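You operate a simulated robot arm through the tools that you are given. There is no shell and no other tool.

Carry out the task below with a simulated robot arm. There is one attempt and no reset: what you move stays moved.

## Task
Set a place at the brown stool: grey mat and a glass of water.
Fine: slide the mat over; fill the glass to about its line from the jug, stand it on the mat; jug back. Set down upright: jug, clear lined glass.

It is judged by the outcome, as a careful person would: the job done as asked, and still so three seconds after it is handed in. It fails if anything else is knocked over, pushed out of place, dropped, spilled or broken.

## Robot
A 6-joint arm with a two-finger gripper, fixed in place. Base frame: the origin is at the foot of the arm, x ahead of it, y to its left, z up. Units: mm, degrees, N and s.
It reaches about 1298 mm from its shoulder. Its first joint turns from -149.0 to 149.0 degrees. Payload 1.57 kg.
The tool frame sits at the grasp point between the pads (the TCP): z along the fingers, y along the line on which they close. The tips reach 21 mm beyond it. The gripper opens to 70 mm. The gripper's body begins 50 mm behind the TCP.
Orientation is that of the tool frame in the base frame, as a unit quaternion [x, y, z, w]. With the fingers straight down and closing along the base's y, the tool's x points along the base's -x, its y along +y and its z along -z.

## Interface
- The arm moves only by the tool jog_arm. Its arguments are lists of equal length, an entry for each row: "slide": the shift along the base's x, y, z in units of 30 mm (1.0 is 30 mm), a list of three; "angular": the turn, a rotation vector about the base's x, y, z in units of 6 degrees (1.0 is 6 degrees), a list of three. In form: {"slide": [[tx, ty, tz], ...], "angular": [[rx, ry, rz], ...]}. A call has 1 to 20 rows; each row shifts and turns the commanded pose from where the row before left it. "claw" is the finger opening in cm, from 0 to 7, set as the call begins (left out, the last holds). A call with a number of a shift or a turn outside -1 to 1 is refused whole. A row lasts 0.2 s, in which the tool goes at most 50 mm and 8.6 degrees; a call with a longer step from one row to the next is refused whole, and so is a gripper value outside its range. A pose out of reach is approached as far as the arm can. The call stops where the force on the tool passes 90 N (or 10 N more than at its start, if that is more) or the arm is blocked; 0.2 s more then pass. Each finger halts on what it meets, pressing with about 30 N; the grip force reading is that of the motor and also rises with nothing between the fingers. The clock runs only during rows and for 0.2 s after the last one: add rows that do not move to give the fingers time. It gives the time, the measured TCP pose, the force on the tool (base axes), the opening and the grip force at its end, in the units of the frame above (readings bear some noise), with the torque about the TCP (base axes, N m) and any sound that the robot's microphone picked up, and new pictures: "show" is both (left out), scene, wrist or none.
- Cameras (640 x 400 px; columns grow to the right, rows downward): "scene" is fixed at [400.3, 500.4, 1481.3]; the picture's right is [-0.99, -0.17, 0.00], its down [-0.08, 0.47, -0.88] and it looks along [0.15, -0.87, -0.47] (base axes); focal length 352 px, centre (320, 200). "wrist" rides on the gripper at [79, 4, -81] in the tool frame; the picture's right is [-0.05, 1.00, 0.00], its down [-0.67, -0.04, -0.74] and it looks along [-0.74, -0.04, 0.67] (tool axes); focal length 256 px, centre (320, 200). There is no depth. A picture from a camera that has moved, and an enlarged one, comes with that camera's place and axes in the base frame and with its lens.
- lift_body(by): slides the trunk up (or, below 0, down) by that many mm; the arm rides with it, the base frame stays. It gives what a move gives, with no picture.
- close_up(camera, box): a new picture of the part [left, top, right, bottom] of that camera's present view, enlarged. It takes no simulated time.
- sign_off(): hands the job in; it is judged then, once.

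Places have to be worked out from the pictures, the camera data and where the tool is seen. Open the gripper and draw the arm clear of the work before you hand the job in, unless the task says otherwise.

The tools are called after "Emit:" by a JSON object that holds its "op" and its "data". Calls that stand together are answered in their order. jog_arm: Moves the arm, as the interface text tells. Its arguments: {"type":"object","properties":{"slide":{"type":"array"},"angular":{"type":"array"},"claw":{"type":"number"},"show":{"type":"string","enum":["both","scene","wrist","none"]}},"required":["slide","angular"]} The other tools are called the same way: lift_body (by) slides the trunk up or down; close_up (camera, box) takes an enlarged picture of a part of a camera's view; sign_off () hands the job in.

At the start:

```text
time_s: 0.0
eef_pos: [294.0, -588.9, 1276.3]
ee_rot: [0.0, 1.0, 0.0, 0.0]
ft_force: [-0.2, 0.6, -0.4]
wrist_torque: [-0.01, 0.01, 0.0]
gripper_width: 70.0
grip_force: 0.1
trunk travel left (down, up): [-958.0, 12.0]
```

scene: 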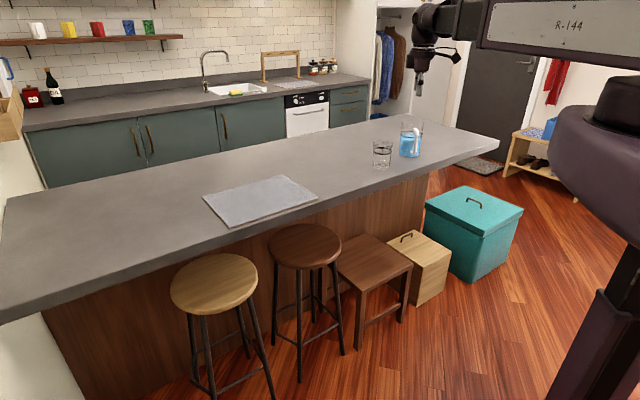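
wrist: 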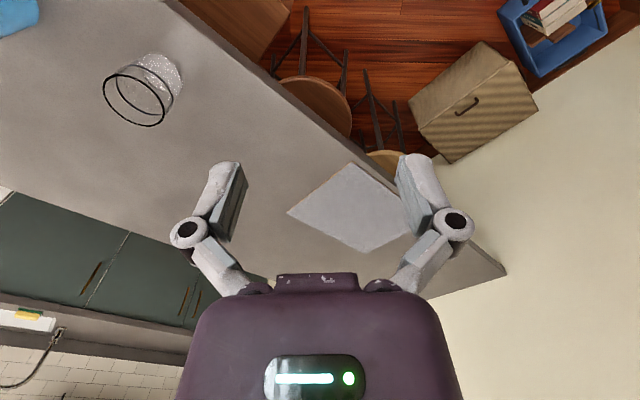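

I start by looking closer at the counter items: the glass, the jug, the mat and the stools.

Emit:
{"op": "close_up", "data": {"camera": "scene", "box": [350, 100, 450, 180]}}

Emit:
{"op": "close_up", "data": {"camera": "scene", "box": [160, 160, 420, 360]}}

Emit:
{"op": "close_up", "data": {"camera": "wrist", "box": [0, 0, 320, 200]}}

```text
5.00 times, centred on (400, 140) of scene
camera zoom: at [400.3, 500.4, 1481.3], right [-0.99, -0.17, 0.0], down [-0.08, 0.47, -0.88], along [0.15, -0.87, -0.47], focal length 1762 px, centre (-80, 500)
```

zoom: 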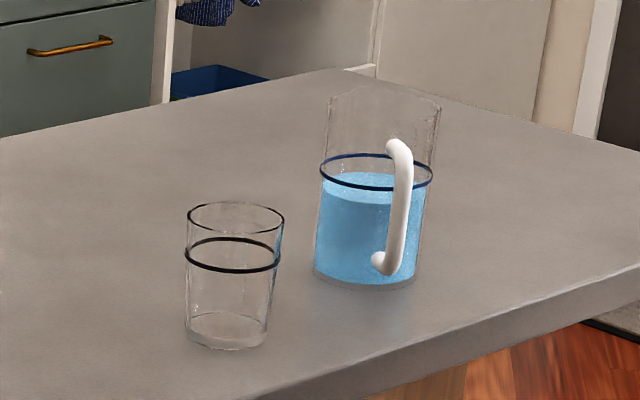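

```text
2.00 times, centred on (290, 260) of scene
camera zoom: at [400.3, 500.4, 1481.3], right [-0.99, -0.17, 0.0], down [-0.08, 0.47, -0.88], along [0.15, -0.87, -0.47], focal length 705 px, centre (380, 80)
```

zoom: 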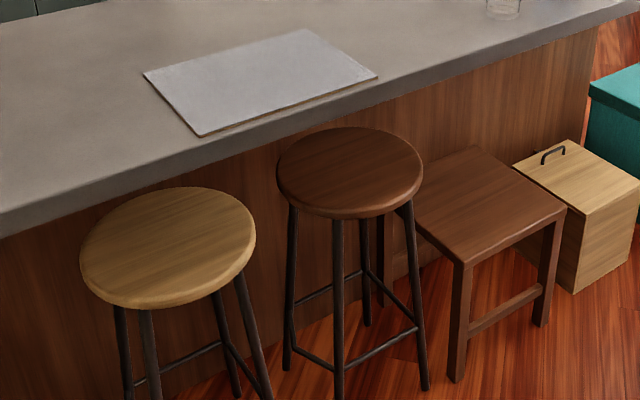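

```text
2.00 times, centred on (160, 100) of wrist
camera zoom: at [213.7, -583.6, 1357.3], right [0.05, 1.0, 0.0], down [0.67, -0.04, 0.74], along [0.74, -0.04, -0.67], focal length 512 px, centre (640, 400)
```

zoom: 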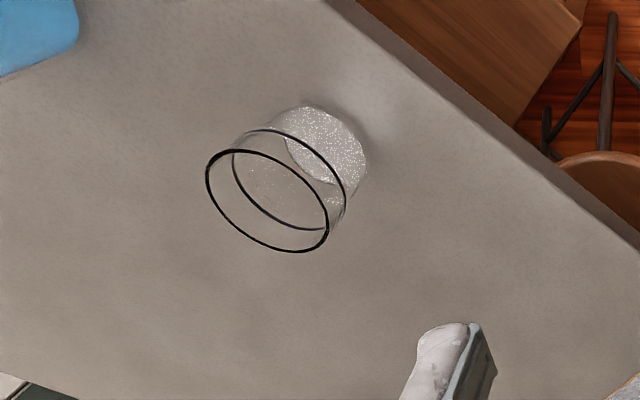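

The counter top works out at about z≈912. The glass is near (380,-857), the jug near (257,-1048), and the mat is centred near (794,-539), rotated 45°. I'll move the arm up beside the jug so the wrist camera can see the handle.

Emit:
{"op": "jog_arm", "data": {"slide": [[-0.46, -0.97, -0.3], [-0.46, -0.97, -0.3], [-0.46, -0.97, -0.3], [-0.46, -0.97, -0.3], [-0.46, -0.97, -0.3], [-0.46, -0.97, -0.3], [-0.46, -0.97, -0.3], [-0.46, -0.97, -0.3], [-0.46, -0.97, -0.3], [-0.46, -0.97, -0.3], [-0.46, -0.97, -0.3], [-0.46, -0.97, -0.3], [-0.46, -0.97, -0.3], [-0.46, -0.97, -0.3], [-0.46, -0.97, -0.3]], "angular": [[0, 0, 0], [0, 0, 0], [0, 0, 0], [0, 0, 0], [0, 0, 0], [0, 0, 0], [0, 0, 0], [0, 0, 0], [0, 0, 0], [0, 0, 0], [0, 0, 0], [0, 0, 0], [0, 0, 0], [0, 0, 0], [0, 0, 0]]}}

```text
time_s: 3.2
eef_pos: [85.5, -1026.7, 1277.1]
ee_rot: [-0.001, 1.0, 0.0, -0.001]
ft_force: [-0.3, -0.5, -1.2]
wrist_torque: [-0.01, 0.01, 0.0]
gripper_width: 70.2
grip_force: 0.1
out of reach, approached as far as the arm can: row 1, 2, 3, 4, 5, 6, 7, 8, 9, 10, 11, 12, 13, 14, 15
trunk travel left (down, up): [-958.0, 12.0]
camera wrist: at [6.3, -1021.3, 1356.6], right [0.05, 1.0, 0.0], down [0.67, -0.04, 0.75], along [0.74, -0.04, -0.67], focal length 256 px, centre (320, 200)
```

scene: 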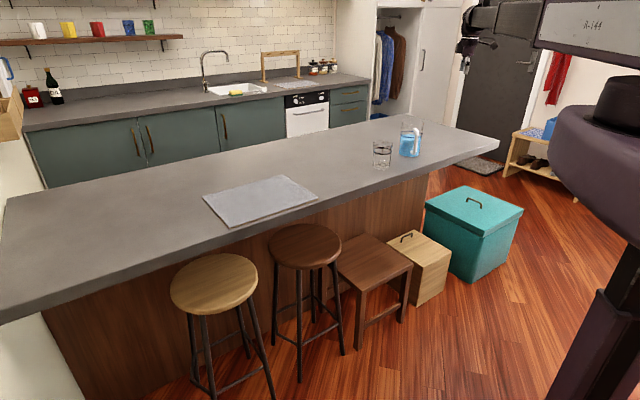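
wrist: 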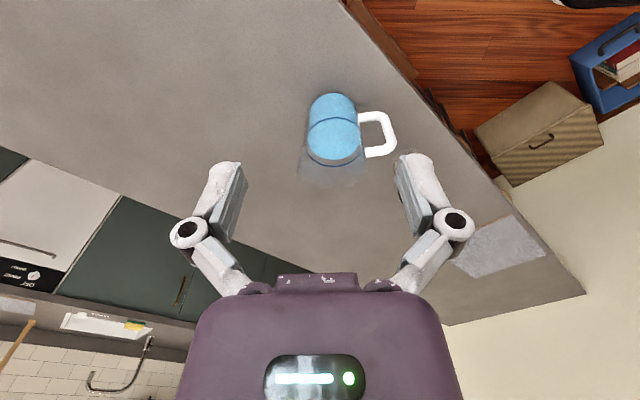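

The arm followed x and y but not z, so height seems to come from the trunk only. I zoom in on the jug from this view to get its handle geometry.

Emit:
{"op": "close_up", "data": {"camera": "wrist", "box": [270, 70, 430, 190]}}

Emit:
{"op": "lift_body", "data": {"by": -60}}

```text
3.33 times, centred on (350, 130) of wrist
camera zoom: at [6.3, -1021.3, 1356.6], right [0.05, 1.0, 0.0], down [0.67, -0.04, 0.75], along [0.74, -0.04, -0.67], focal length 853 px, centre (220, 433)
```

zoom: 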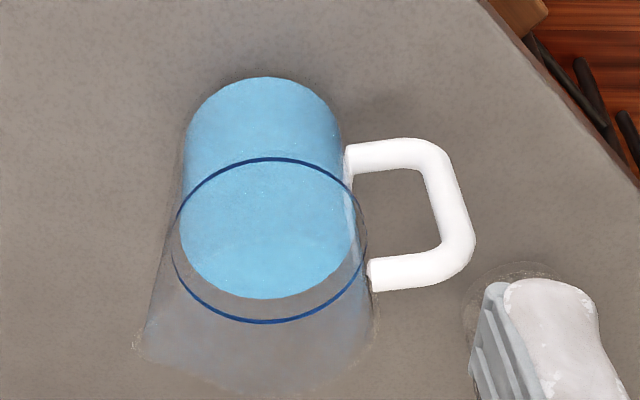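

```text
time_s: 4.2
eef_pos: [87.5, -1025.1, 1216.5]
ee_rot: [-0.001, 1.0, 0.0, 0.0]
ft_force: [-0.4, 0.1, 0.1]
wrist_torque: [-0.01, 0.03, 0.03]
gripper_width: 70.0
grip_force: 0.0
trunk travel left (down, up): [-898.0, 72.0]
```

The trunk moves the height as expected. I lower further for a side view of the jug and its handle, staying 110 mm clear of it, then check whether small z moves by the arm do anything.

Emit:
{"op": "lift_body", "data": {"by": -150}}

Emit:
{"op": "jog_arm", "data": {"slide": [[0, 0, 0.3]], "angular": [[0, 0, 0]], "show": "wrist"}}

Emit:
{"op": "close_up", "data": {"camera": "wrist", "box": [200, 0, 520, 200]}}

```text
time_s: 6.0
eef_pos: [87.0, -1025.3, 1065.0]
ee_rot: [0.0, 1.0, 0.0, 0.0]
ft_force: [0.3, 0.3, -0.3]
wrist_torque: [0.01, -0.02, 0.02]
gripper_width: 70.1
grip_force: 0.0
trunk travel left (down, up): [-748.0, 222.0]
```

```text
time_s: 6.3
eef_pos: [86.8, -1024.8, 1066.4]
ee_rot: [0.001, 1.0, 0.0, 0.001]
ft_force: [-0.1, -0.3, -0.1]
wrist_torque: [-0.02, -0.02, -0.03]
gripper_width: 69.9
grip_force: 0.1
out of reach, approached as far as the arm can: row 1
trunk travel left (down, up): [-748.0, 222.0]
camera wrist: at [6.9, -1019.9, 1147.2], right [0.05, 1.0, 0.0], down [0.67, -0.04, 0.74], along [0.74, -0.04, -0.67], focal length 256 px, centre (320, 200)
```

wrist: 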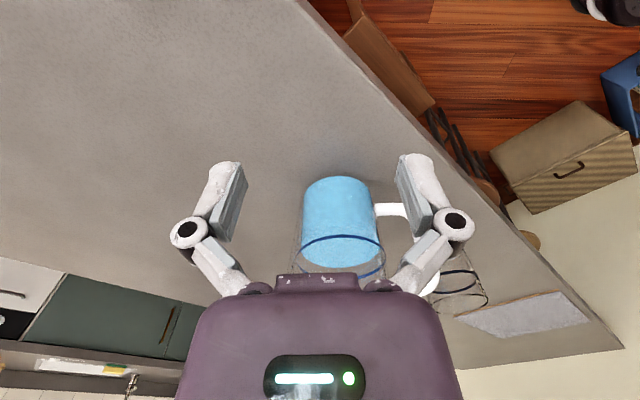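

```text
2.00 times, centred on (360, 100) of wrist
camera zoom: at [6.9, -1019.9, 1147.2], right [0.05, 1.0, 0.0], down [0.67, -0.04, 0.74], along [0.74, -0.04, -0.67], focal length 512 px, centre (240, 400)
```

zoom: 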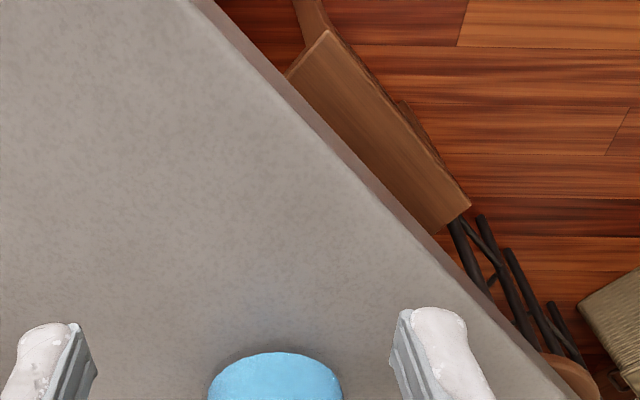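

Vertical motion is trunk-only. The jug axis is near (255,-1010), with the handle toward +y and the spout toward -y. I raise the trunk clear, then test a -90° yaw so the camera faces the handle side.

Emit:
{"op": "lift_body", "data": {"by": 210}}

Emit:
{"op": "jog_arm", "data": {"slide": [[0.5, 0.9, 0], [0.5, 0.9, 0], [0.5, 0.9, 0], [0.5, 0.9, 0], [0.5, 0.9, 0], [0.5, 0.9, 0], [0.5, 0.9, 0], [0.5, 0.9, 0], [0.5, 0.9, 0], [0.5, 0.0, 0], [0.5, 0.0, 0], [0, 0, 0], [0, 0, 0], [0, 0, 0], [0, 0, 0]], "angular": [[0, 0, -1], [0, 0, -1], [0, 0, -1], [0, 0, -1], [0, 0, -1], [0, 0, -1], [0, 0, -1], [0, 0, -1], [0, 0, -1], [0, 0, -1], [0, 0, -1], [0, 0, -1], [0, 0, -1], [0, 0, -1], [0, 0, -1]]}}

```text
time_s: 8.6
eef_pos: [87.3, -1025.1, 1276.4]
ee_rot: [0.0, 1.0, -0.001, 0.0]
ft_force: [-1.1, 0.2, -0.5]
wrist_torque: [0.02, 0.03, -0.03]
gripper_width: 70.2
grip_force: 0.0
trunk travel left (down, up): [-958.0, 12.0]
```

```text
time_s: 11.8
eef_pos: [251.2, -782.7, 1276.7]
ee_rot: [0.708, 0.707, 0.0, 0.0]
ft_force: [-0.2, -0.2, 0.4]
wrist_torque: [0.0, -0.02, 0.02]
gripper_width: 70.3
grip_force: 0.1
trunk travel left (down, up): [-958.0, 12.0]
camera wrist: at [255.6, -701.8, 1357.3], right [1.0, -0.06, 0.0], down [-0.04, -0.67, 0.74], along [-0.04, -0.74, -0.67], focal length 256 px, centre (320, 200)
```

scene: 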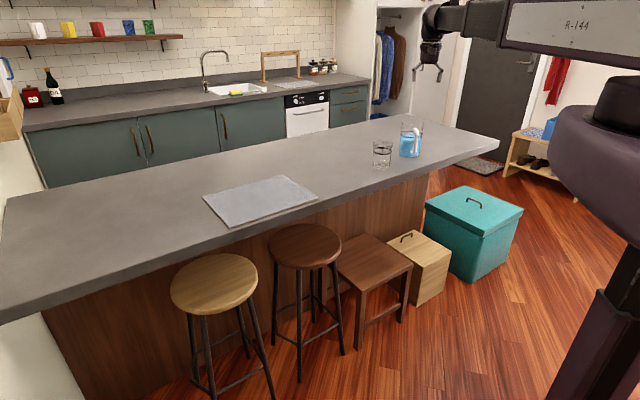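
wrist: 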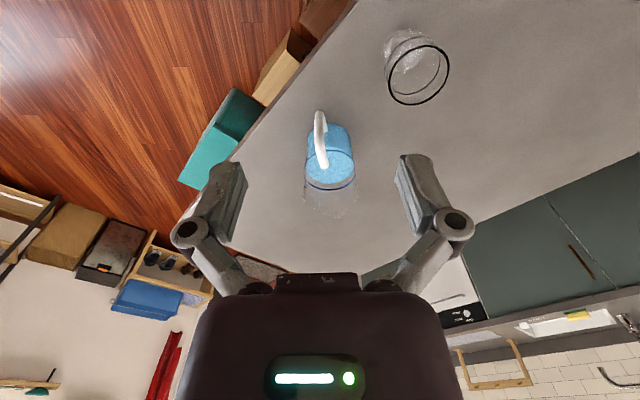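

The yaw worked and this view looks straight at the handle. I zoom in on the jug and the glass.

Emit:
{"op": "close_up", "data": {"camera": "wrist", "box": [270, 95, 398, 225]}}

Emit:
{"op": "close_up", "data": {"camera": "wrist", "box": [360, 10, 488, 140]}}

Emit:
{"op": "close_up", "data": {"camera": "scene", "box": [370, 0, 490, 100]}}

```text
3.08 times, centred on (334, 160) of wrist
camera zoom: at [255.6, -701.8, 1357.3], right [1.0, -0.06, 0.0], down [-0.04, -0.67, 0.74], along [-0.04, -0.74, -0.67], focal length 788 px, centre (277, 323)
```

zoom: 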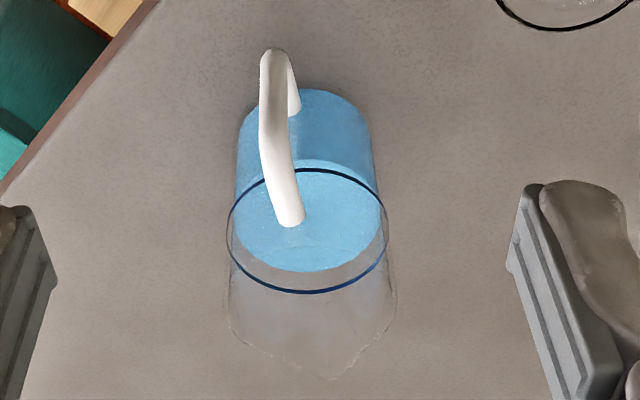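

```text
3.08 times, centred on (424, 75) of wrist
camera zoom: at [255.6, -701.8, 1357.3], right [1.0, -0.06, 0.0], down [-0.04, -0.67, 0.74], along [-0.04, -0.74, -0.67], focal length 788 px, centre (0, 585)
```

zoom: 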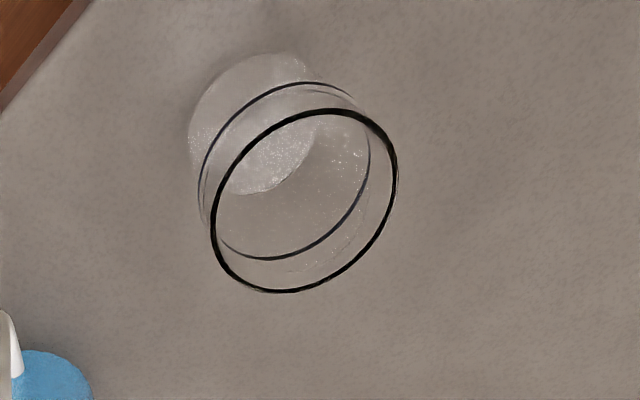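

```text
4.00 times, centred on (430, 50) of scene
camera zoom: at [400.3, 500.4, 1481.3], right [-0.99, -0.17, 0.0], down [-0.08, 0.47, -0.88], along [0.15, -0.87, -0.47], focal length 1410 px, centre (-120, 800)
```

zoom: 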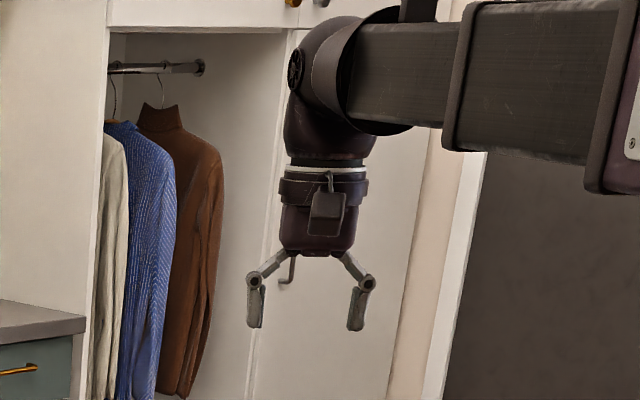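

The jug axis is about (256,-1011), with the handle bar about 87 mm out at roughly 101° azimuth and the rim near z≈1064. The glass is at about (375,-845), 72–74 mm across and about 100 mm tall. Next I move over the stool side to measure the mat against the stools.

Emit:
{"op": "jog_arm", "data": {"slide": [[0.5, 0.97, 0], [0.5, 0.97, 0], [0.5, 0.97, 0], [0.5, 0.97, 0], [0.5, 0.97, 0], [0.5, 0.97, 0], [0.5, 0.97, 0], [0.5, 0.97, 0], [0.5, 0.97, 0], [0.5, 0.97, 0], [0.5, 0.97, 0], [0.5, 0.97, 0], [0.5, 0.97, 0], [0.28, 0.4, 0]], "angular": [[0, 0, 0.6], [0, 0, 0.6], [0, 0, 0.6], [0, 0, 0.6], [0, 0, 0.6], [0, 0, 0.6], [0, 0, 0.6], [0, 0, 0.6], [0, 0, 0.6], [0, 0, 0.6], [0, 0, 0.6], [0, 0, 0.6], [0, 0, 0.3], [0, 0, 0]]}}

```text
time_s: 14.8
eef_pos: [456.5, -392.4, 1276.6]
ee_rot: [0.382, 0.924, 0.0, 0.0]
ft_force: [0.5, -0.4, 0.9]
wrist_torque: [-0.01, 0.02, 0.01]
gripper_width: 70.2
grip_force: 0.1
trunk travel left (down, up): [-958.0, 12.0]
camera wrist: at [401.6, -331.6, 1357.3], right [0.74, 0.67, 0.0], down [0.45, -0.5, 0.74], along [0.5, -0.55, -0.67], focal length 256 px, centre (320, 200)
```

scene: 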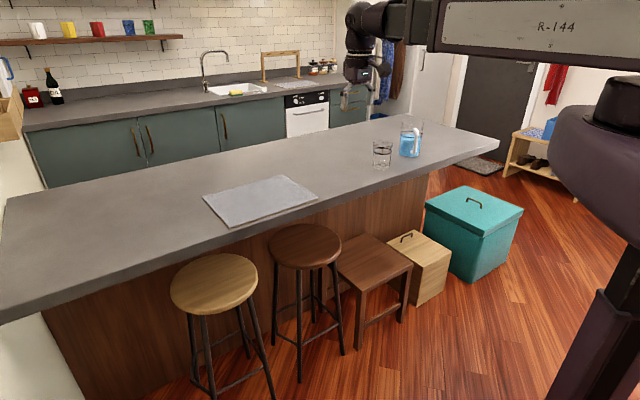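
wrist: 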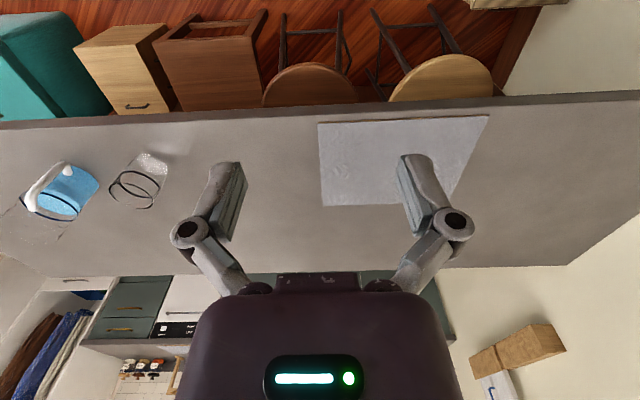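

From here the wrist camera shows both the stools and the mat. I zoom in to measure the seat centres against the mat.

Emit:
{"op": "close_up", "data": {"camera": "wrist", "box": [200, 0, 520, 200]}}

Emit:
{"op": "close_up", "data": {"camera": "wrist", "box": [240, 50, 380, 138]}}

```text
2.00 times, centred on (360, 100) of wrist
camera zoom: at [401.6, -331.6, 1357.3], right [0.74, 0.67, 0.0], down [0.45, -0.5, 0.74], along [0.5, -0.55, -0.67], focal length 512 px, centre (240, 400)
```

zoom: 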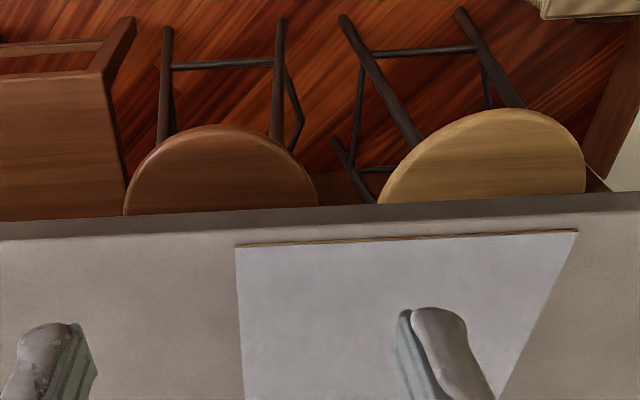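

```text
4.55 times, centred on (310, 94) of wrist
camera zoom: at [401.6, -331.6, 1357.3], right [0.74, 0.67, 0.0], down [0.45, -0.5, 0.74], along [0.5, -0.55, -0.67], focal length 1164 px, centre (366, 682)
```

zoom: 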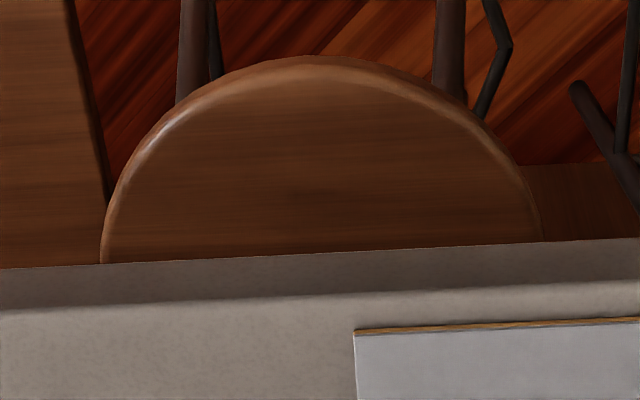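

The mat's near edge lies at 780 mm along the counter's depth axis, parallel to the counter edge, and it spans v≈32…348 along the counter. The brown round stool is centred at v≈6, so the mat needs about -184 mm along v, which is direction (-1,-1)/√2. I move above the mat centre, fingers open for two contact points.

Emit:
{"op": "jog_arm", "data": {"slide": [[0.95, -0.33, 0], [0.95, -0.33, 0], [0.95, -0.33, 0], [0.95, -0.33, 0], [0.95, -0.33, 0], [0.95, -0.33, 0], [0.95, -0.33, 0], [0.95, -0.33, 0], [0.95, -0.33, 0], [0.95, -0.33, 0], [0.95, -0.33, 0], [0, 0, 0]], "angular": [[0, 0, 0], [0, 0, 0], [0, 0, 0], [0, 0, 0], [0, 0, 0], [0, 0, 0], [0, 0, 0], [0, 0, 0], [0, 0, 0], [0, 0, 0], [0, 0, 0], [0, 0, 0]], "show": "scene"}}

Emit:
{"op": "lift_body", "data": {"by": -300}}

```text
time_s: 17.4
eef_pos: [767.6, -502.3, 1277.0]
ee_rot: [0.383, 0.924, 0.001, -0.001]
ft_force: [0.1, -0.3, 0.1]
wrist_torque: [0.02, -0.02, 0.0]
gripper_width: 70.1
grip_force: 0.1
trunk travel left (down, up): [-958.0, 12.0]
```

scene: 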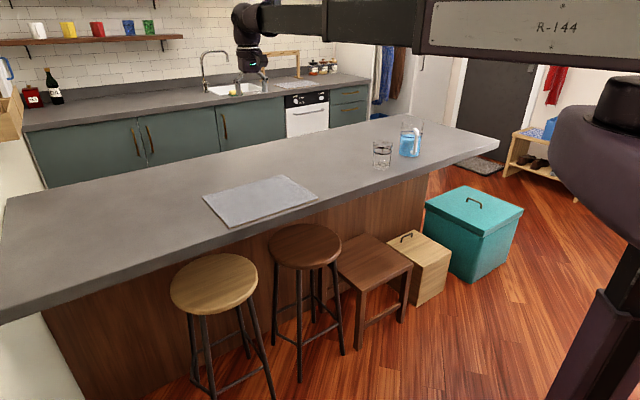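

```text
time_s: 20.4
eef_pos: [769.1, -501.8, 976.7]
ee_rot: [0.382, 0.924, 0.0, -0.001]
ft_force: [-0.4, -0.6, -0.2]
wrist_torque: [-0.01, 0.0, 0.02]
gripper_width: 69.9
grip_force: 0.1
trunk travel left (down, up): [-658.0, 312.0]
```

The arm is over the mat with the tips about 30 mm above it. I take a quick look and then lower in small steps to feel for contact.

Emit:
{"op": "lift_body", "data": {"by": -22}}

Emit:
{"op": "jog_arm", "data": {"slide": [[0, 0, 0]], "angular": [[0, 0, 0]]}}

```text
time_s: 21.1
eef_pos: [768.1, -501.5, 954.1]
ee_rot: [0.383, 0.924, 0.0, 0.001]
ft_force: [0.1, -0.5, 0.7]
wrist_torque: [0.04, 0.02, 0.0]
gripper_width: 69.6
grip_force: 0.0
trunk travel left (down, up): [-636.0, 334.0]
```

```text
time_s: 21.5
eef_pos: [768.6, -501.1, 954.1]
ee_rot: [0.383, 0.924, -0.001, 0.0]
ft_force: [0.0, 0.2, 0.4]
wrist_torque: [0.02, 0.05, 0.01]
gripper_width: 69.8
grip_force: 0.1
trunk travel left (down, up): [-636.0, 334.0]
camera wrist: at [714.6, -441.2, 1035.3], right [0.74, 0.67, 0.0], down [0.45, -0.5, 0.74], along [0.5, -0.55, -0.67], focal length 256 px, centre (320, 200)
```

scene: 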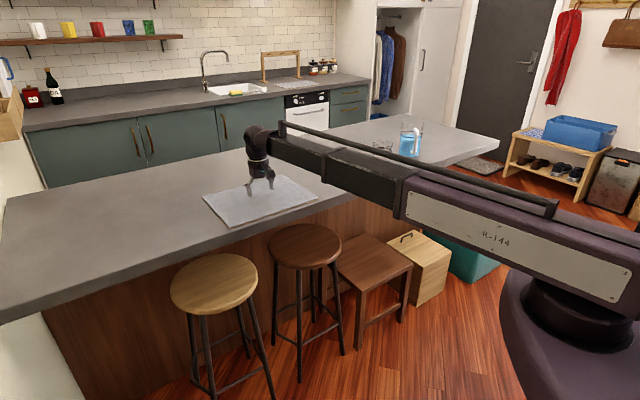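
wrist: 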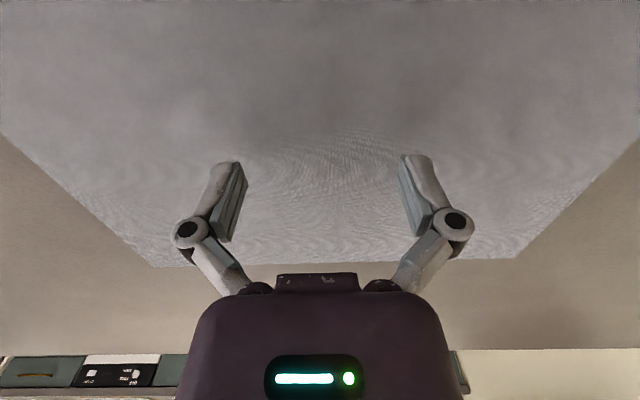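

The tips are centred over the mat. I lower slowly to contact.

Emit:
{"op": "lift_body", "data": {"by": -6}}

Emit:
{"op": "lift_body", "data": {"by": -2}}

Emit:
{"op": "lift_body", "data": {"by": -2}}

```text
time_s: 22.0
eef_pos: [768.0, -501.3, 948.4]
ee_rot: [0.382, 0.924, 0.0, -0.001]
ft_force: [-0.2, 1.2, 0.3]
wrist_torque: [0.0, 0.01, 0.0]
gripper_width: 69.9
grip_force: 0.0
trunk travel left (down, up): [-630.0, 340.0]
```

```text
time_s: 22.6
eef_pos: [768.6, -501.9, 945.9]
ee_rot: [0.382, 0.924, 0.001, -0.001]
ft_force: [-0.3, 0.0, 0.8]
wrist_torque: [0.0, -0.02, 0.04]
gripper_width: 70.1
grip_force: 0.0
trunk travel left (down, up): [-628.0, 342.0]
```

```text
time_s: 23.1
eef_pos: [768.3, -501.2, 944.0]
ee_rot: [0.383, 0.924, 0.0, 0.0]
ft_force: [-0.9, -0.1, -0.5]
wrist_torque: [0.0, 0.0, 0.01]
gripper_width: 70.1
grip_force: 0.1
trunk travel left (down, up): [-626.0, 344.0]
```

No contact yet at TCP z=944, so I continue down in 2 mm steps.

Emit:
{"op": "lift_body", "data": {"by": -2}}

Emit:
{"op": "lift_body", "data": {"by": -2}}

```text
time_s: 23.6
eef_pos: [768.9, -502.5, 942.2]
ee_rot: [0.382, 0.924, 0.0, 0.0]
ft_force: [-0.2, -0.8, -0.8]
wrist_torque: [-0.03, -0.01, 0.0]
gripper_width: 69.7
grip_force: 0.2
trunk travel left (down, up): [-624.0, 346.0]
```

```text
time_s: 24.1
eef_pos: [768.2, -502.3, 940.2]
ee_rot: [0.383, 0.924, 0.0, 0.0]
ft_force: [-0.5, 0.9, 0.4]
wrist_torque: [0.0, -0.04, -0.01]
gripper_width: 70.1
grip_force: 0.1
trunk travel left (down, up): [-622.0, 348.0]
```

Emit:
{"op": "lift_body", "data": {"by": -2}}

Emit:
{"op": "lift_body", "data": {"by": -2}}

```text
time_s: 24.6
eef_pos: [768.0, -500.8, 939.1]
ee_rot: [0.383, 0.924, 0.0, 0.0]
ft_force: [-0.1, -0.5, 0.3]
wrist_torque: [0.01, 0.0, -0.01]
gripper_width: 69.9
grip_force: 0.1
trunk travel left (down, up): [-620.0, 350.0]
```

```text
time_s: 25.1
eef_pos: [768.5, -501.0, 936.6]
ee_rot: [0.382, 0.924, 0.0, 0.0]
ft_force: [-0.7, 0.5, 0.3]
wrist_torque: [0.01, 0.02, 0.0]
gripper_width: 70.0
grip_force: 0.0
trunk travel left (down, up): [-618.0, 352.0]
```

Still no contact with the tips at about 915. The surface is a bit lower than I estimated, so I keep stepping.

Emit:
{"op": "lift_body", "data": {"by": -2}}

Emit:
{"op": "lift_body", "data": {"by": -2}}

```text
time_s: 25.7
eef_pos: [768.0, -501.9, 934.8]
ee_rot: [0.383, 0.924, 0.0, 0.0]
ft_force: [1.1, 0.0, 3.0]
wrist_torque: [0.01, -0.01, 0.0]
gripper_width: 69.8
grip_force: 0.0
trunk travel left (down, up): [-616.0, 354.0]
```

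```text
time_s: 26.2
eef_pos: [768.1, -502.5, 933.7]
ee_rot: [0.382, 0.924, 0.0, 0.002]
ft_force: [9.4, -6.6, 27.2]
wrist_torque: [0.07, -0.16, -0.03]
gripper_width: 70.3
grip_force: 0.2
trunk travel left (down, up): [-614.0, 356.0]
```

Contact is at TCP z≈934.6, so the mat top is at about 914 and the counter at about 910. The press is now 27 N. I drag a short test distance along -v and check that the mat follows.

Emit:
{"op": "jog_arm", "data": {"slide": [[-0.15, -0.15, 0], [-0.15, -0.15, 0], [-0.15, -0.15, 0], [-0.15, -0.15, 0], [-0.15, -0.15, 0]], "angular": [[0, 0, 0], [0, 0, 0], [0, 0, 0], [0, 0, 0], [0, 0, 0]]}}

```text
time_s: 27.4
eef_pos: [745.0, -521.5, 933.5]
ee_rot: [0.382, 0.924, 0.0, 0.001]
ft_force: [7.6, 8.5, 23.0]
wrist_torque: [0.62, -0.66, -0.03]
gripper_width: 70.3
grip_force: 0.9
trunk travel left (down, up): [-614.0, 356.0]
camera wrist: at [691.4, -461.5, 1014.9], right [0.74, 0.67, 0.0], down [0.45, -0.49, 0.75], along [0.5, -0.55, -0.67], focal length 256 px, centre (320, 200)
```

scene: 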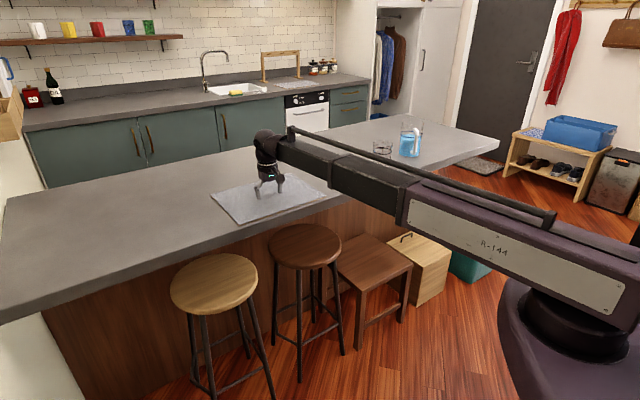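
wrist: 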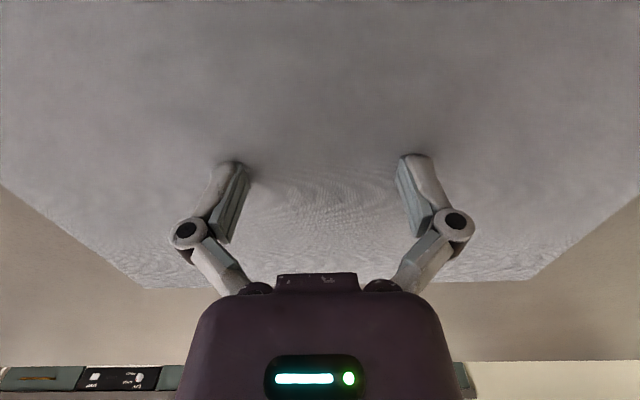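

The mat followed the fingertips, with its corners unchanged relative to the hand. I keep dragging about 150 mm along -v.

Emit:
{"op": "jog_arm", "data": {"slide": [[-0.2, -0.2, 0], [-0.2, -0.2, 0], [-0.2, -0.2, 0], [-0.2, -0.2, 0], [-0.2, -0.2, 0], [-0.2, -0.2, 0], [-0.2, -0.2, 0], [-0.2, -0.2, 0], [-0.2, -0.2, 0], [-0.2, -0.2, 0], [-0.2, -0.2, 0], [-0.2, -0.2, 0], [-0.2, -0.2, 0], [-0.2, -0.2, 0], [-0.2, -0.2, 0], [-0.2, -0.2, 0], [-0.2, -0.2, 0], [-0.2, -0.2, 0]], "angular": [[0, 0, 0], [0, 0, 0], [0, 0, 0], [0, 0, 0], [0, 0, 0], [0, 0, 0], [0, 0, 0], [0, 0, 0], [0, 0, 0], [0, 0, 0], [0, 0, 0], [0, 0, 0], [0, 0, 0], [0, 0, 0], [0, 0, 0], [0, 0, 0], [0, 0, 0], [0, 0, 0]]}}

```text
time_s: 31.2
eef_pos: [636.3, -630.6, 934.1]
ee_rot: [0.383, 0.924, 0.0, 0.001]
ft_force: [6.6, 6.6, 23.7]
wrist_torque: [0.63, -0.61, -0.04]
gripper_width: 70.4
grip_force: 0.2
trunk travel left (down, up): [-614.0, 356.0]
camera wrist: at [582.8, -570.2, 1014.9], right [0.74, 0.67, 0.0], down [0.45, -0.49, 0.75], along [0.5, -0.56, -0.67], focal length 256 px, centre (320, 200)
```

scene: 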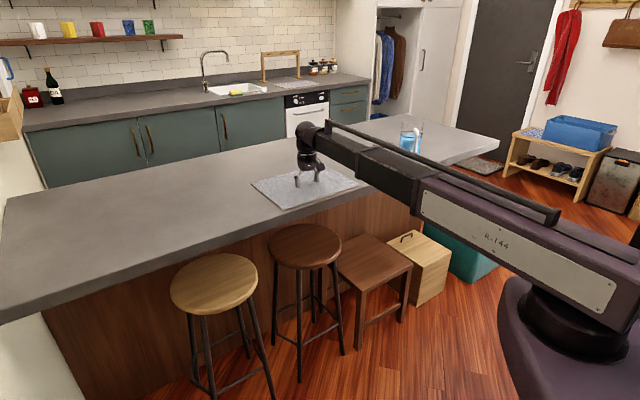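
wrist: 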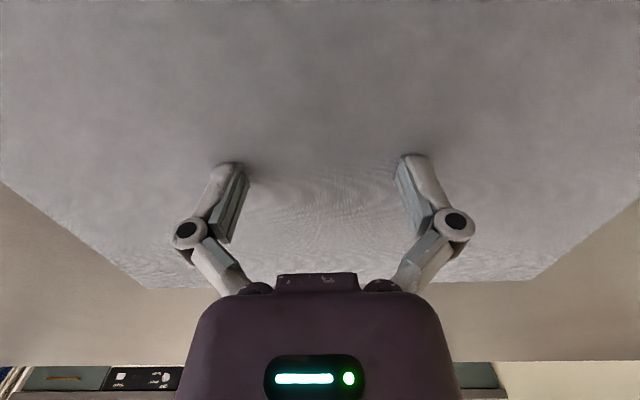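

The hand is at v≈4, so the mat should be centred at about v≈8, aligned with the brown stool. I lift straight up and go back to the viewing pose to check.

Emit:
{"op": "lift_body", "data": {"by": 343}}

Emit:
{"op": "jog_arm", "data": {"slide": [[-0.75, 0.99, 0], [-0.75, 0.99, 0], [-0.75, 0.99, 0], [-0.75, 0.99, 0], [-0.75, 0.99, 0], [-0.75, 0.99, 0], [-0.75, 0.99, 0], [-0.75, 0.99, 0], [0, 0, 0]], "angular": [[0, 0, 0], [0, 0, 0], [0, 0, 0], [0, 0, 0], [0, 0, 0], [0, 0, 0], [0, 0, 0], [0, 0, 0], [0, 0, 0]]}}

Emit:
{"op": "close_up", "data": {"camera": "wrist", "box": [160, 40, 480, 240]}}

```text
time_s: 34.5
eef_pos: [638.1, -631.9, 1276.5]
ee_rot: [0.383, 0.924, -0.001, -0.001]
ft_force: [-0.4, -0.2, -0.3]
wrist_torque: [-0.01, 0.0, 0.01]
gripper_width: 69.9
grip_force: 0.0
trunk travel left (down, up): [-957.0, 13.0]
```

```text
time_s: 36.5
eef_pos: [457.8, -395.8, 1275.0]
ee_rot: [0.383, 0.924, 0.0, 0.0]
ft_force: [0.1, -0.6, 0.2]
wrist_torque: [0.01, 0.02, -0.01]
gripper_width: 69.9
grip_force: 0.0
trunk travel left (down, up): [-957.0, 13.0]
camera wrist: at [403.7, -336.0, 1356.0], right [0.74, 0.67, 0.0], down [0.45, -0.5, 0.74], along [0.5, -0.55, -0.67], focal length 256 px, centre (320, 200)
```

scene: 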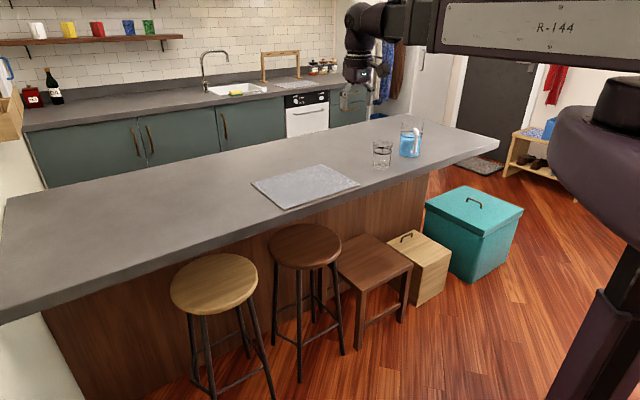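
wrist: 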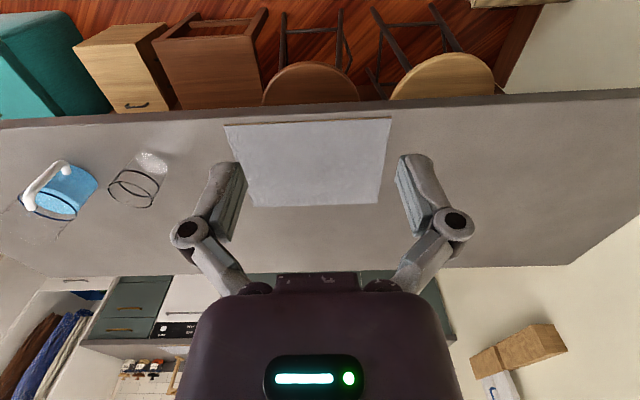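

```text
2.00 times, centred on (320, 140) of wrist
camera zoom: at [403.7, -336.0, 1356.0], right [0.74, 0.67, 0.0], down [0.45, -0.5, 0.74], along [0.5, -0.55, -0.67], focal length 512 px, centre (320, 320)
```

zoom: 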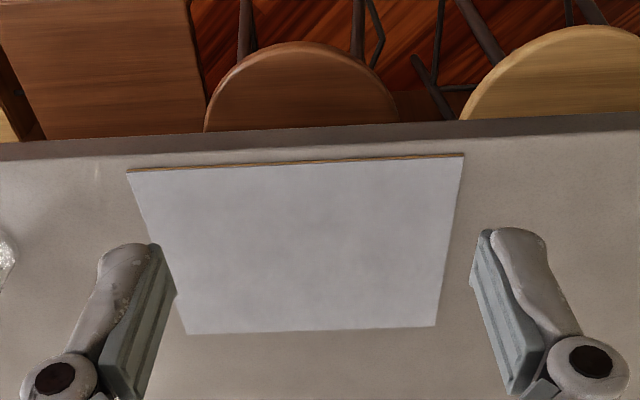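

The mat is now centred at v≈8 against the stool's v≈6 and is square to the edge. Next I go for the glass, first taking a closer look from the stool side at a lower height.

Emit:
{"op": "jog_arm", "data": {"slide": [[-0.787, -0.99, 0], [-0.787, -0.99, 0], [-0.787, -0.99, 0], [-0.787, -0.99, 0], [-0.787, -0.99, 0], [-0.787, -0.99, 0], [-0.787, -0.99, 0], [-0.787, -0.99, 0], [-0.787, -0.99, 0], [-0.787, -0.99, 0], [0, 0, 0]], "angular": [[0, 0, 0], [0, 0, 0], [0, 0, 0], [0, 0, 0], [0, 0, 0], [0, 0, 0], [0, 0, 0], [0, 0, 0], [0, 0, 0], [0, 0, 0], [0, 0, 0]], "show": "none"}}

Emit:
{"op": "lift_body", "data": {"by": -125}}

Emit:
{"op": "jog_arm", "data": {"slide": [[0, 0, 0]], "angular": [[0, 0, 0]], "show": "wrist"}}

Emit:
{"op": "close_up", "data": {"camera": "wrist", "box": [240, 140, 400, 260]}}

```text
time_s: 39.0
eef_pos: [222.3, -690.5, 1276.1]
ee_rot: [0.382, 0.924, 0.0, 0.0]
ft_force: [0.0, 0.1, 0.7]
wrist_torque: [-0.02, -0.01, 0.02]
gripper_width: 70.1
grip_force: 0.0
trunk travel left (down, up): [-957.0, 13.0]
```

```text
time_s: 40.5
eef_pos: [223.0, -691.1, 1150.9]
ee_rot: [0.382, 0.924, 0.0, 0.0]
ft_force: [0.0, 0.6, 0.6]
wrist_torque: [0.02, 0.0, -0.03]
gripper_width: 69.8
grip_force: 0.1
trunk travel left (down, up): [-832.0, 138.0]
```

```text
time_s: 40.9
eef_pos: [222.5, -690.9, 1150.1]
ee_rot: [0.383, 0.924, 0.0, 0.001]
ft_force: [-0.9, 0.0, 0.4]
wrist_torque: [0.0, 0.01, -0.01]
gripper_width: 69.7
grip_force: 0.1
trunk travel left (down, up): [-832.0, 138.0]
camera wrist: at [168.6, -631.0, 1231.3], right [0.74, 0.67, 0.0], down [0.45, -0.5, 0.74], along [0.5, -0.55, -0.67], focal length 256 px, centre (320, 200)
```

wrist: 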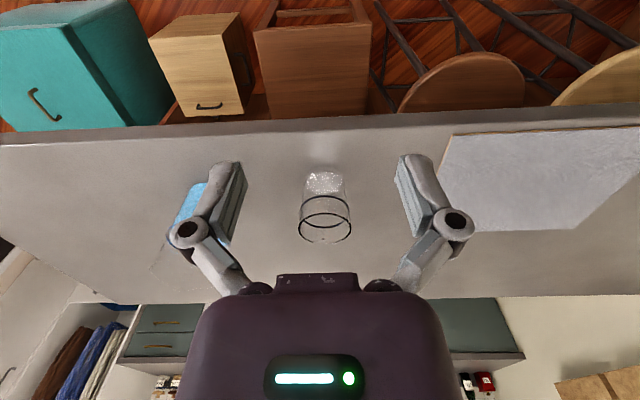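

```text
3.33 times, centred on (320, 200) of wrist
camera zoom: at [168.6, -631.0, 1231.3], right [0.74, 0.67, 0.0], down [0.45, -0.5, 0.74], along [0.5, -0.55, -0.67], focal length 853 px, centre (320, 200)
```

zoom: 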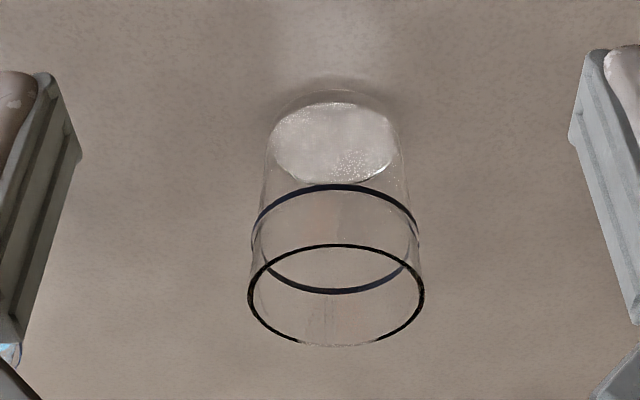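

The glass centre is at about (377.6,-852.8) with its rim near z≈1013 and the line about 70 mm up. I'll pinch the rim wall on the +v side with one finger inside, moving above that point at a 40 mm opening.

Emit:
{"op": "jog_arm", "data": {"slide": [[0.861, -0.648, 0], [0.861, -0.648, 0], [0.861, -0.648, 0], [0.861, -0.648, 0], [0.861, -0.648, 0], [0.861, -0.648, 0], [0.861, -0.648, 0], [0, 0, 0]], "angular": [[0, 0, 0], [0, 0, 0], [0, 0, 0], [0, 0, 0], [0, 0, 0], [0, 0, 0], [0, 0, 0], [0, 0, 0]], "claw": 4, "show": "none"}}

Emit:
{"op": "lift_body", "data": {"by": -95}}

Emit:
{"op": "jog_arm", "data": {"slide": [[0, 0, 0]], "angular": [[0, 0, 0]]}}

Emit:
{"op": "close_up", "data": {"camera": "wrist", "box": [200, 120, 440, 290]}}

Emit:
{"op": "close_up", "data": {"camera": "scene", "box": [340, 90, 460, 180]}}

```text
time_s: 42.7
eef_pos: [403.2, -825.7, 1151.3]
ee_rot: [0.382, 0.924, 0.0, -0.001]
ft_force: [0.6, 0.2, -0.7]
wrist_torque: [0.03, -0.02, 0.0]
gripper_width: 40.1
grip_force: 0.0
trunk travel left (down, up): [-832.0, 138.0]
```

```text
time_s: 44.0
eef_pos: [404.7, -825.7, 1055.8]
ee_rot: [0.383, 0.924, 0.0, 0.0]
ft_force: [0.3, 0.0, 0.3]
wrist_torque: [0.02, -0.01, 0.02]
gripper_width: 40.2
grip_force: 0.1
trunk travel left (down, up): [-737.0, 233.0]
```

```text
time_s: 44.4
eef_pos: [402.9, -826.6, 1055.6]
ee_rot: [0.383, 0.924, 0.001, -0.001]
ft_force: [-0.5, -0.5, 0.8]
wrist_torque: [0.01, 0.01, 0.01]
gripper_width: 40.1
grip_force: 0.0
trunk travel left (down, up): [-737.0, 233.0]
camera wrist: at [349.2, -766.0, 1136.3], right [0.74, 0.67, 0.0], down [0.45, -0.5, 0.74], along [0.5, -0.55, -0.67], focal length 256 px, centre (320, 200)
```

scene: 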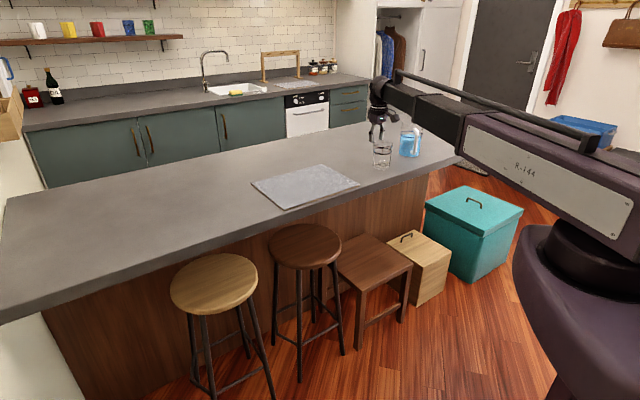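
wrist: 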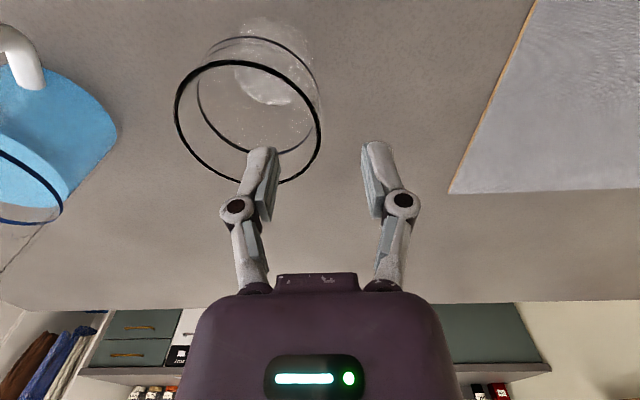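

```text
2.35 times, centred on (320, 205) of wrist
camera zoom: at [349.2, -766.0, 1136.3], right [0.74, 0.67, 0.0], down [0.45, -0.5, 0.74], along [0.5, -0.55, -0.67], focal length 602 px, centre (320, 188)
```

zoom: 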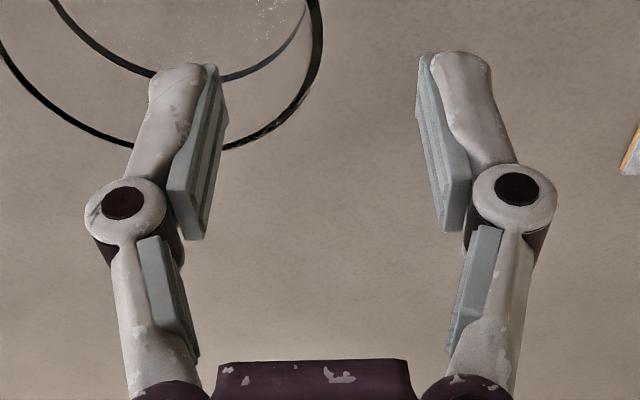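

```text
4.44 times, centred on (400, 135) of scene
camera zoom: at [400.3, 500.4, 1481.3], right [-0.99, -0.17, 0.0], down [-0.08, 0.47, -0.88], along [0.15, -0.87, -0.47], focal length 1566 px, centre (-36, 489)
```

zoom: 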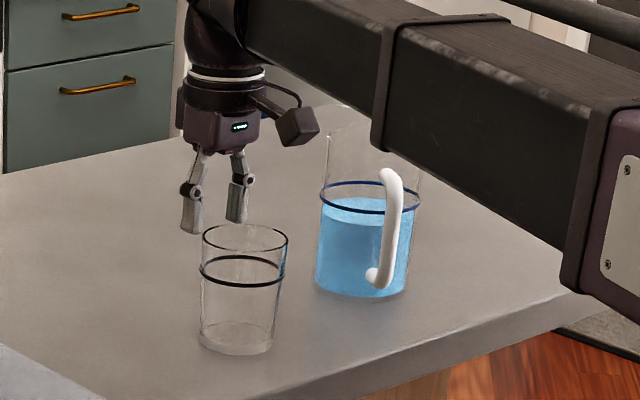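

The TCP sits right over the rim wall on the +v side with one finger each side. I lower 50 mm so the pads overlap the wall by about 28 mm, watching the force.

Emit:
{"op": "lift_body", "data": {"by": -35}}

Emit:
{"op": "lift_body", "data": {"by": -15}}

Emit:
{"op": "close_up", "data": {"camera": "wrist", "box": [160, 60, 480, 290]}}

Emit:
{"op": "close_up", "data": {"camera": "scene", "box": [340, 90, 460, 180]}}

```text
time_s: 45.2
eef_pos: [402.2, -826.4, 1020.4]
ee_rot: [0.382, 0.924, 0.0, 0.0]
ft_force: [-0.3, 0.1, -0.3]
wrist_torque: [0.0, 0.01, 0.04]
gripper_width: 40.2
grip_force: 0.1
trunk travel left (down, up): [-702.0, 268.0]
```

```text
time_s: 45.8
eef_pos: [402.1, -825.6, 1005.2]
ee_rot: [0.382, 0.924, -0.001, 0.0]
ft_force: [-0.3, 0.5, -0.6]
wrist_torque: [-0.01, 0.02, 0.03]
gripper_width: 40.0
grip_force: 0.1
trunk travel left (down, up): [-687.0, 283.0]
```

```text
1.74 times, centred on (320, 175) of wrist
camera zoom: at [349.2, -765.9, 1086.3], right [0.74, 0.67, 0.0], down [0.45, -0.5, 0.74], along [0.5, -0.55, -0.67], focal length 445 px, centre (320, 244)
```

zoom: 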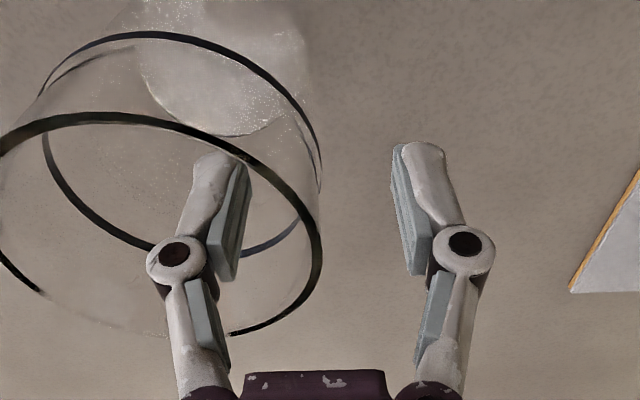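

```text
4.44 times, centred on (400, 135) of scene
camera zoom: at [400.3, 500.4, 1481.3], right [-0.99, -0.17, 0.0], down [-0.08, 0.47, -0.88], along [0.15, -0.87, -0.47], focal length 1566 px, centre (-36, 489)
```

zoom: 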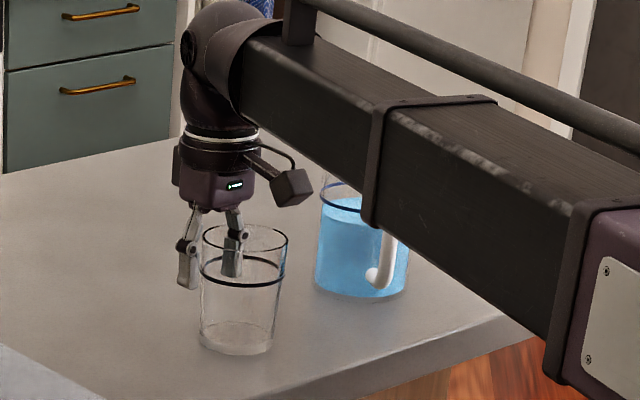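

One finger is inside and one outside with no contact. I close on the wall.

Emit:
{"op": "jog_arm", "data": {"slide": [[0, 0, 0], [0, 0, 0], [0, 0, 0], [0, 0, 0], [0, 0, 0]], "angular": [[0, 0, 0], [0, 0, 0], [0, 0, 0], [0, 0, 0], [0, 0, 0]], "claw": 0}}

```text
time_s: 47.0
eef_pos: [402.3, -825.5, 1006.7]
ee_rot: [0.383, 0.924, 0.001, 0.001]
ft_force: [-1.4, -4.9, 8.9]
wrist_torque: [-0.89, 0.61, 0.05]
gripper_width: 6.5
grip_force: 29.5
trunk travel left (down, up): [-687.0, 283.0]
camera wrist: at [348.6, -765.7, 1086.8], right [0.74, 0.67, 0.0], down [0.45, -0.5, 0.75], along [0.5, -0.55, -0.67], focal length 256 px, centre (320, 200)
```

scene: 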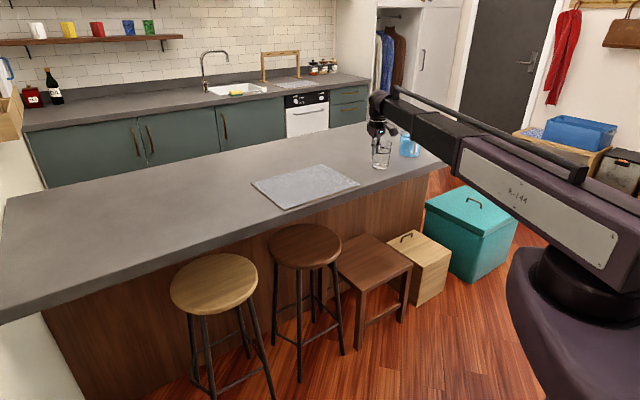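
wrist: 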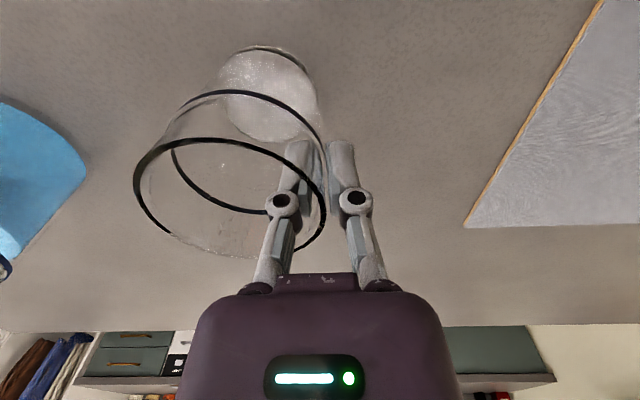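

The glass wall is gripped with the fingers stopped at 6.5 mm opening and about 30 N. I lift it a little and check that it hangs securely.

Emit:
{"op": "lift_body", "data": {"by": 25}}

Emit:
{"op": "close_up", "data": {"camera": "scene", "box": [340, 90, 460, 180]}}

Emit:
{"op": "close_up", "data": {"camera": "wrist", "box": [80, 30, 400, 260]}}

```text
time_s: 47.7
eef_pos: [403.8, -825.7, 1030.2]
ee_rot: [0.382, 0.924, 0.0, 0.0]
ft_force: [0.7, 0.9, -2.2]
wrist_torque: [0.08, -0.06, 0.0]
gripper_width: 6.2
grip_force: 30.0
trunk travel left (down, up): [-712.0, 258.0]
```

```text
4.44 times, centred on (400, 135) of scene
camera zoom: at [400.3, 500.4, 1481.3], right [-0.99, -0.17, 0.0], down [-0.08, 0.47, -0.88], along [0.15, -0.87, -0.47], focal length 1566 px, centre (-36, 489)
```

zoom: 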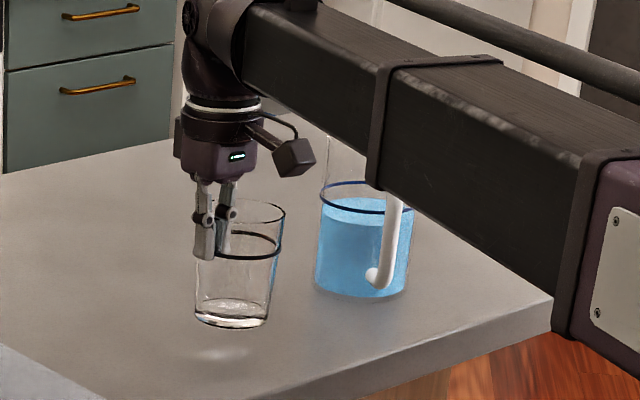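

```text
1.74 times, centred on (240, 145) of wrist
camera zoom: at [349.4, -766.1, 1111.0], right [0.74, 0.67, 0.0], down [0.45, -0.5, 0.74], along [0.5, -0.55, -0.67], focal length 445 px, centre (459, 296)
```

zoom: 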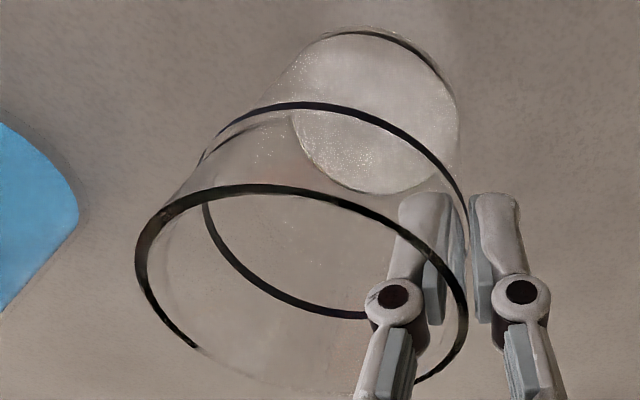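

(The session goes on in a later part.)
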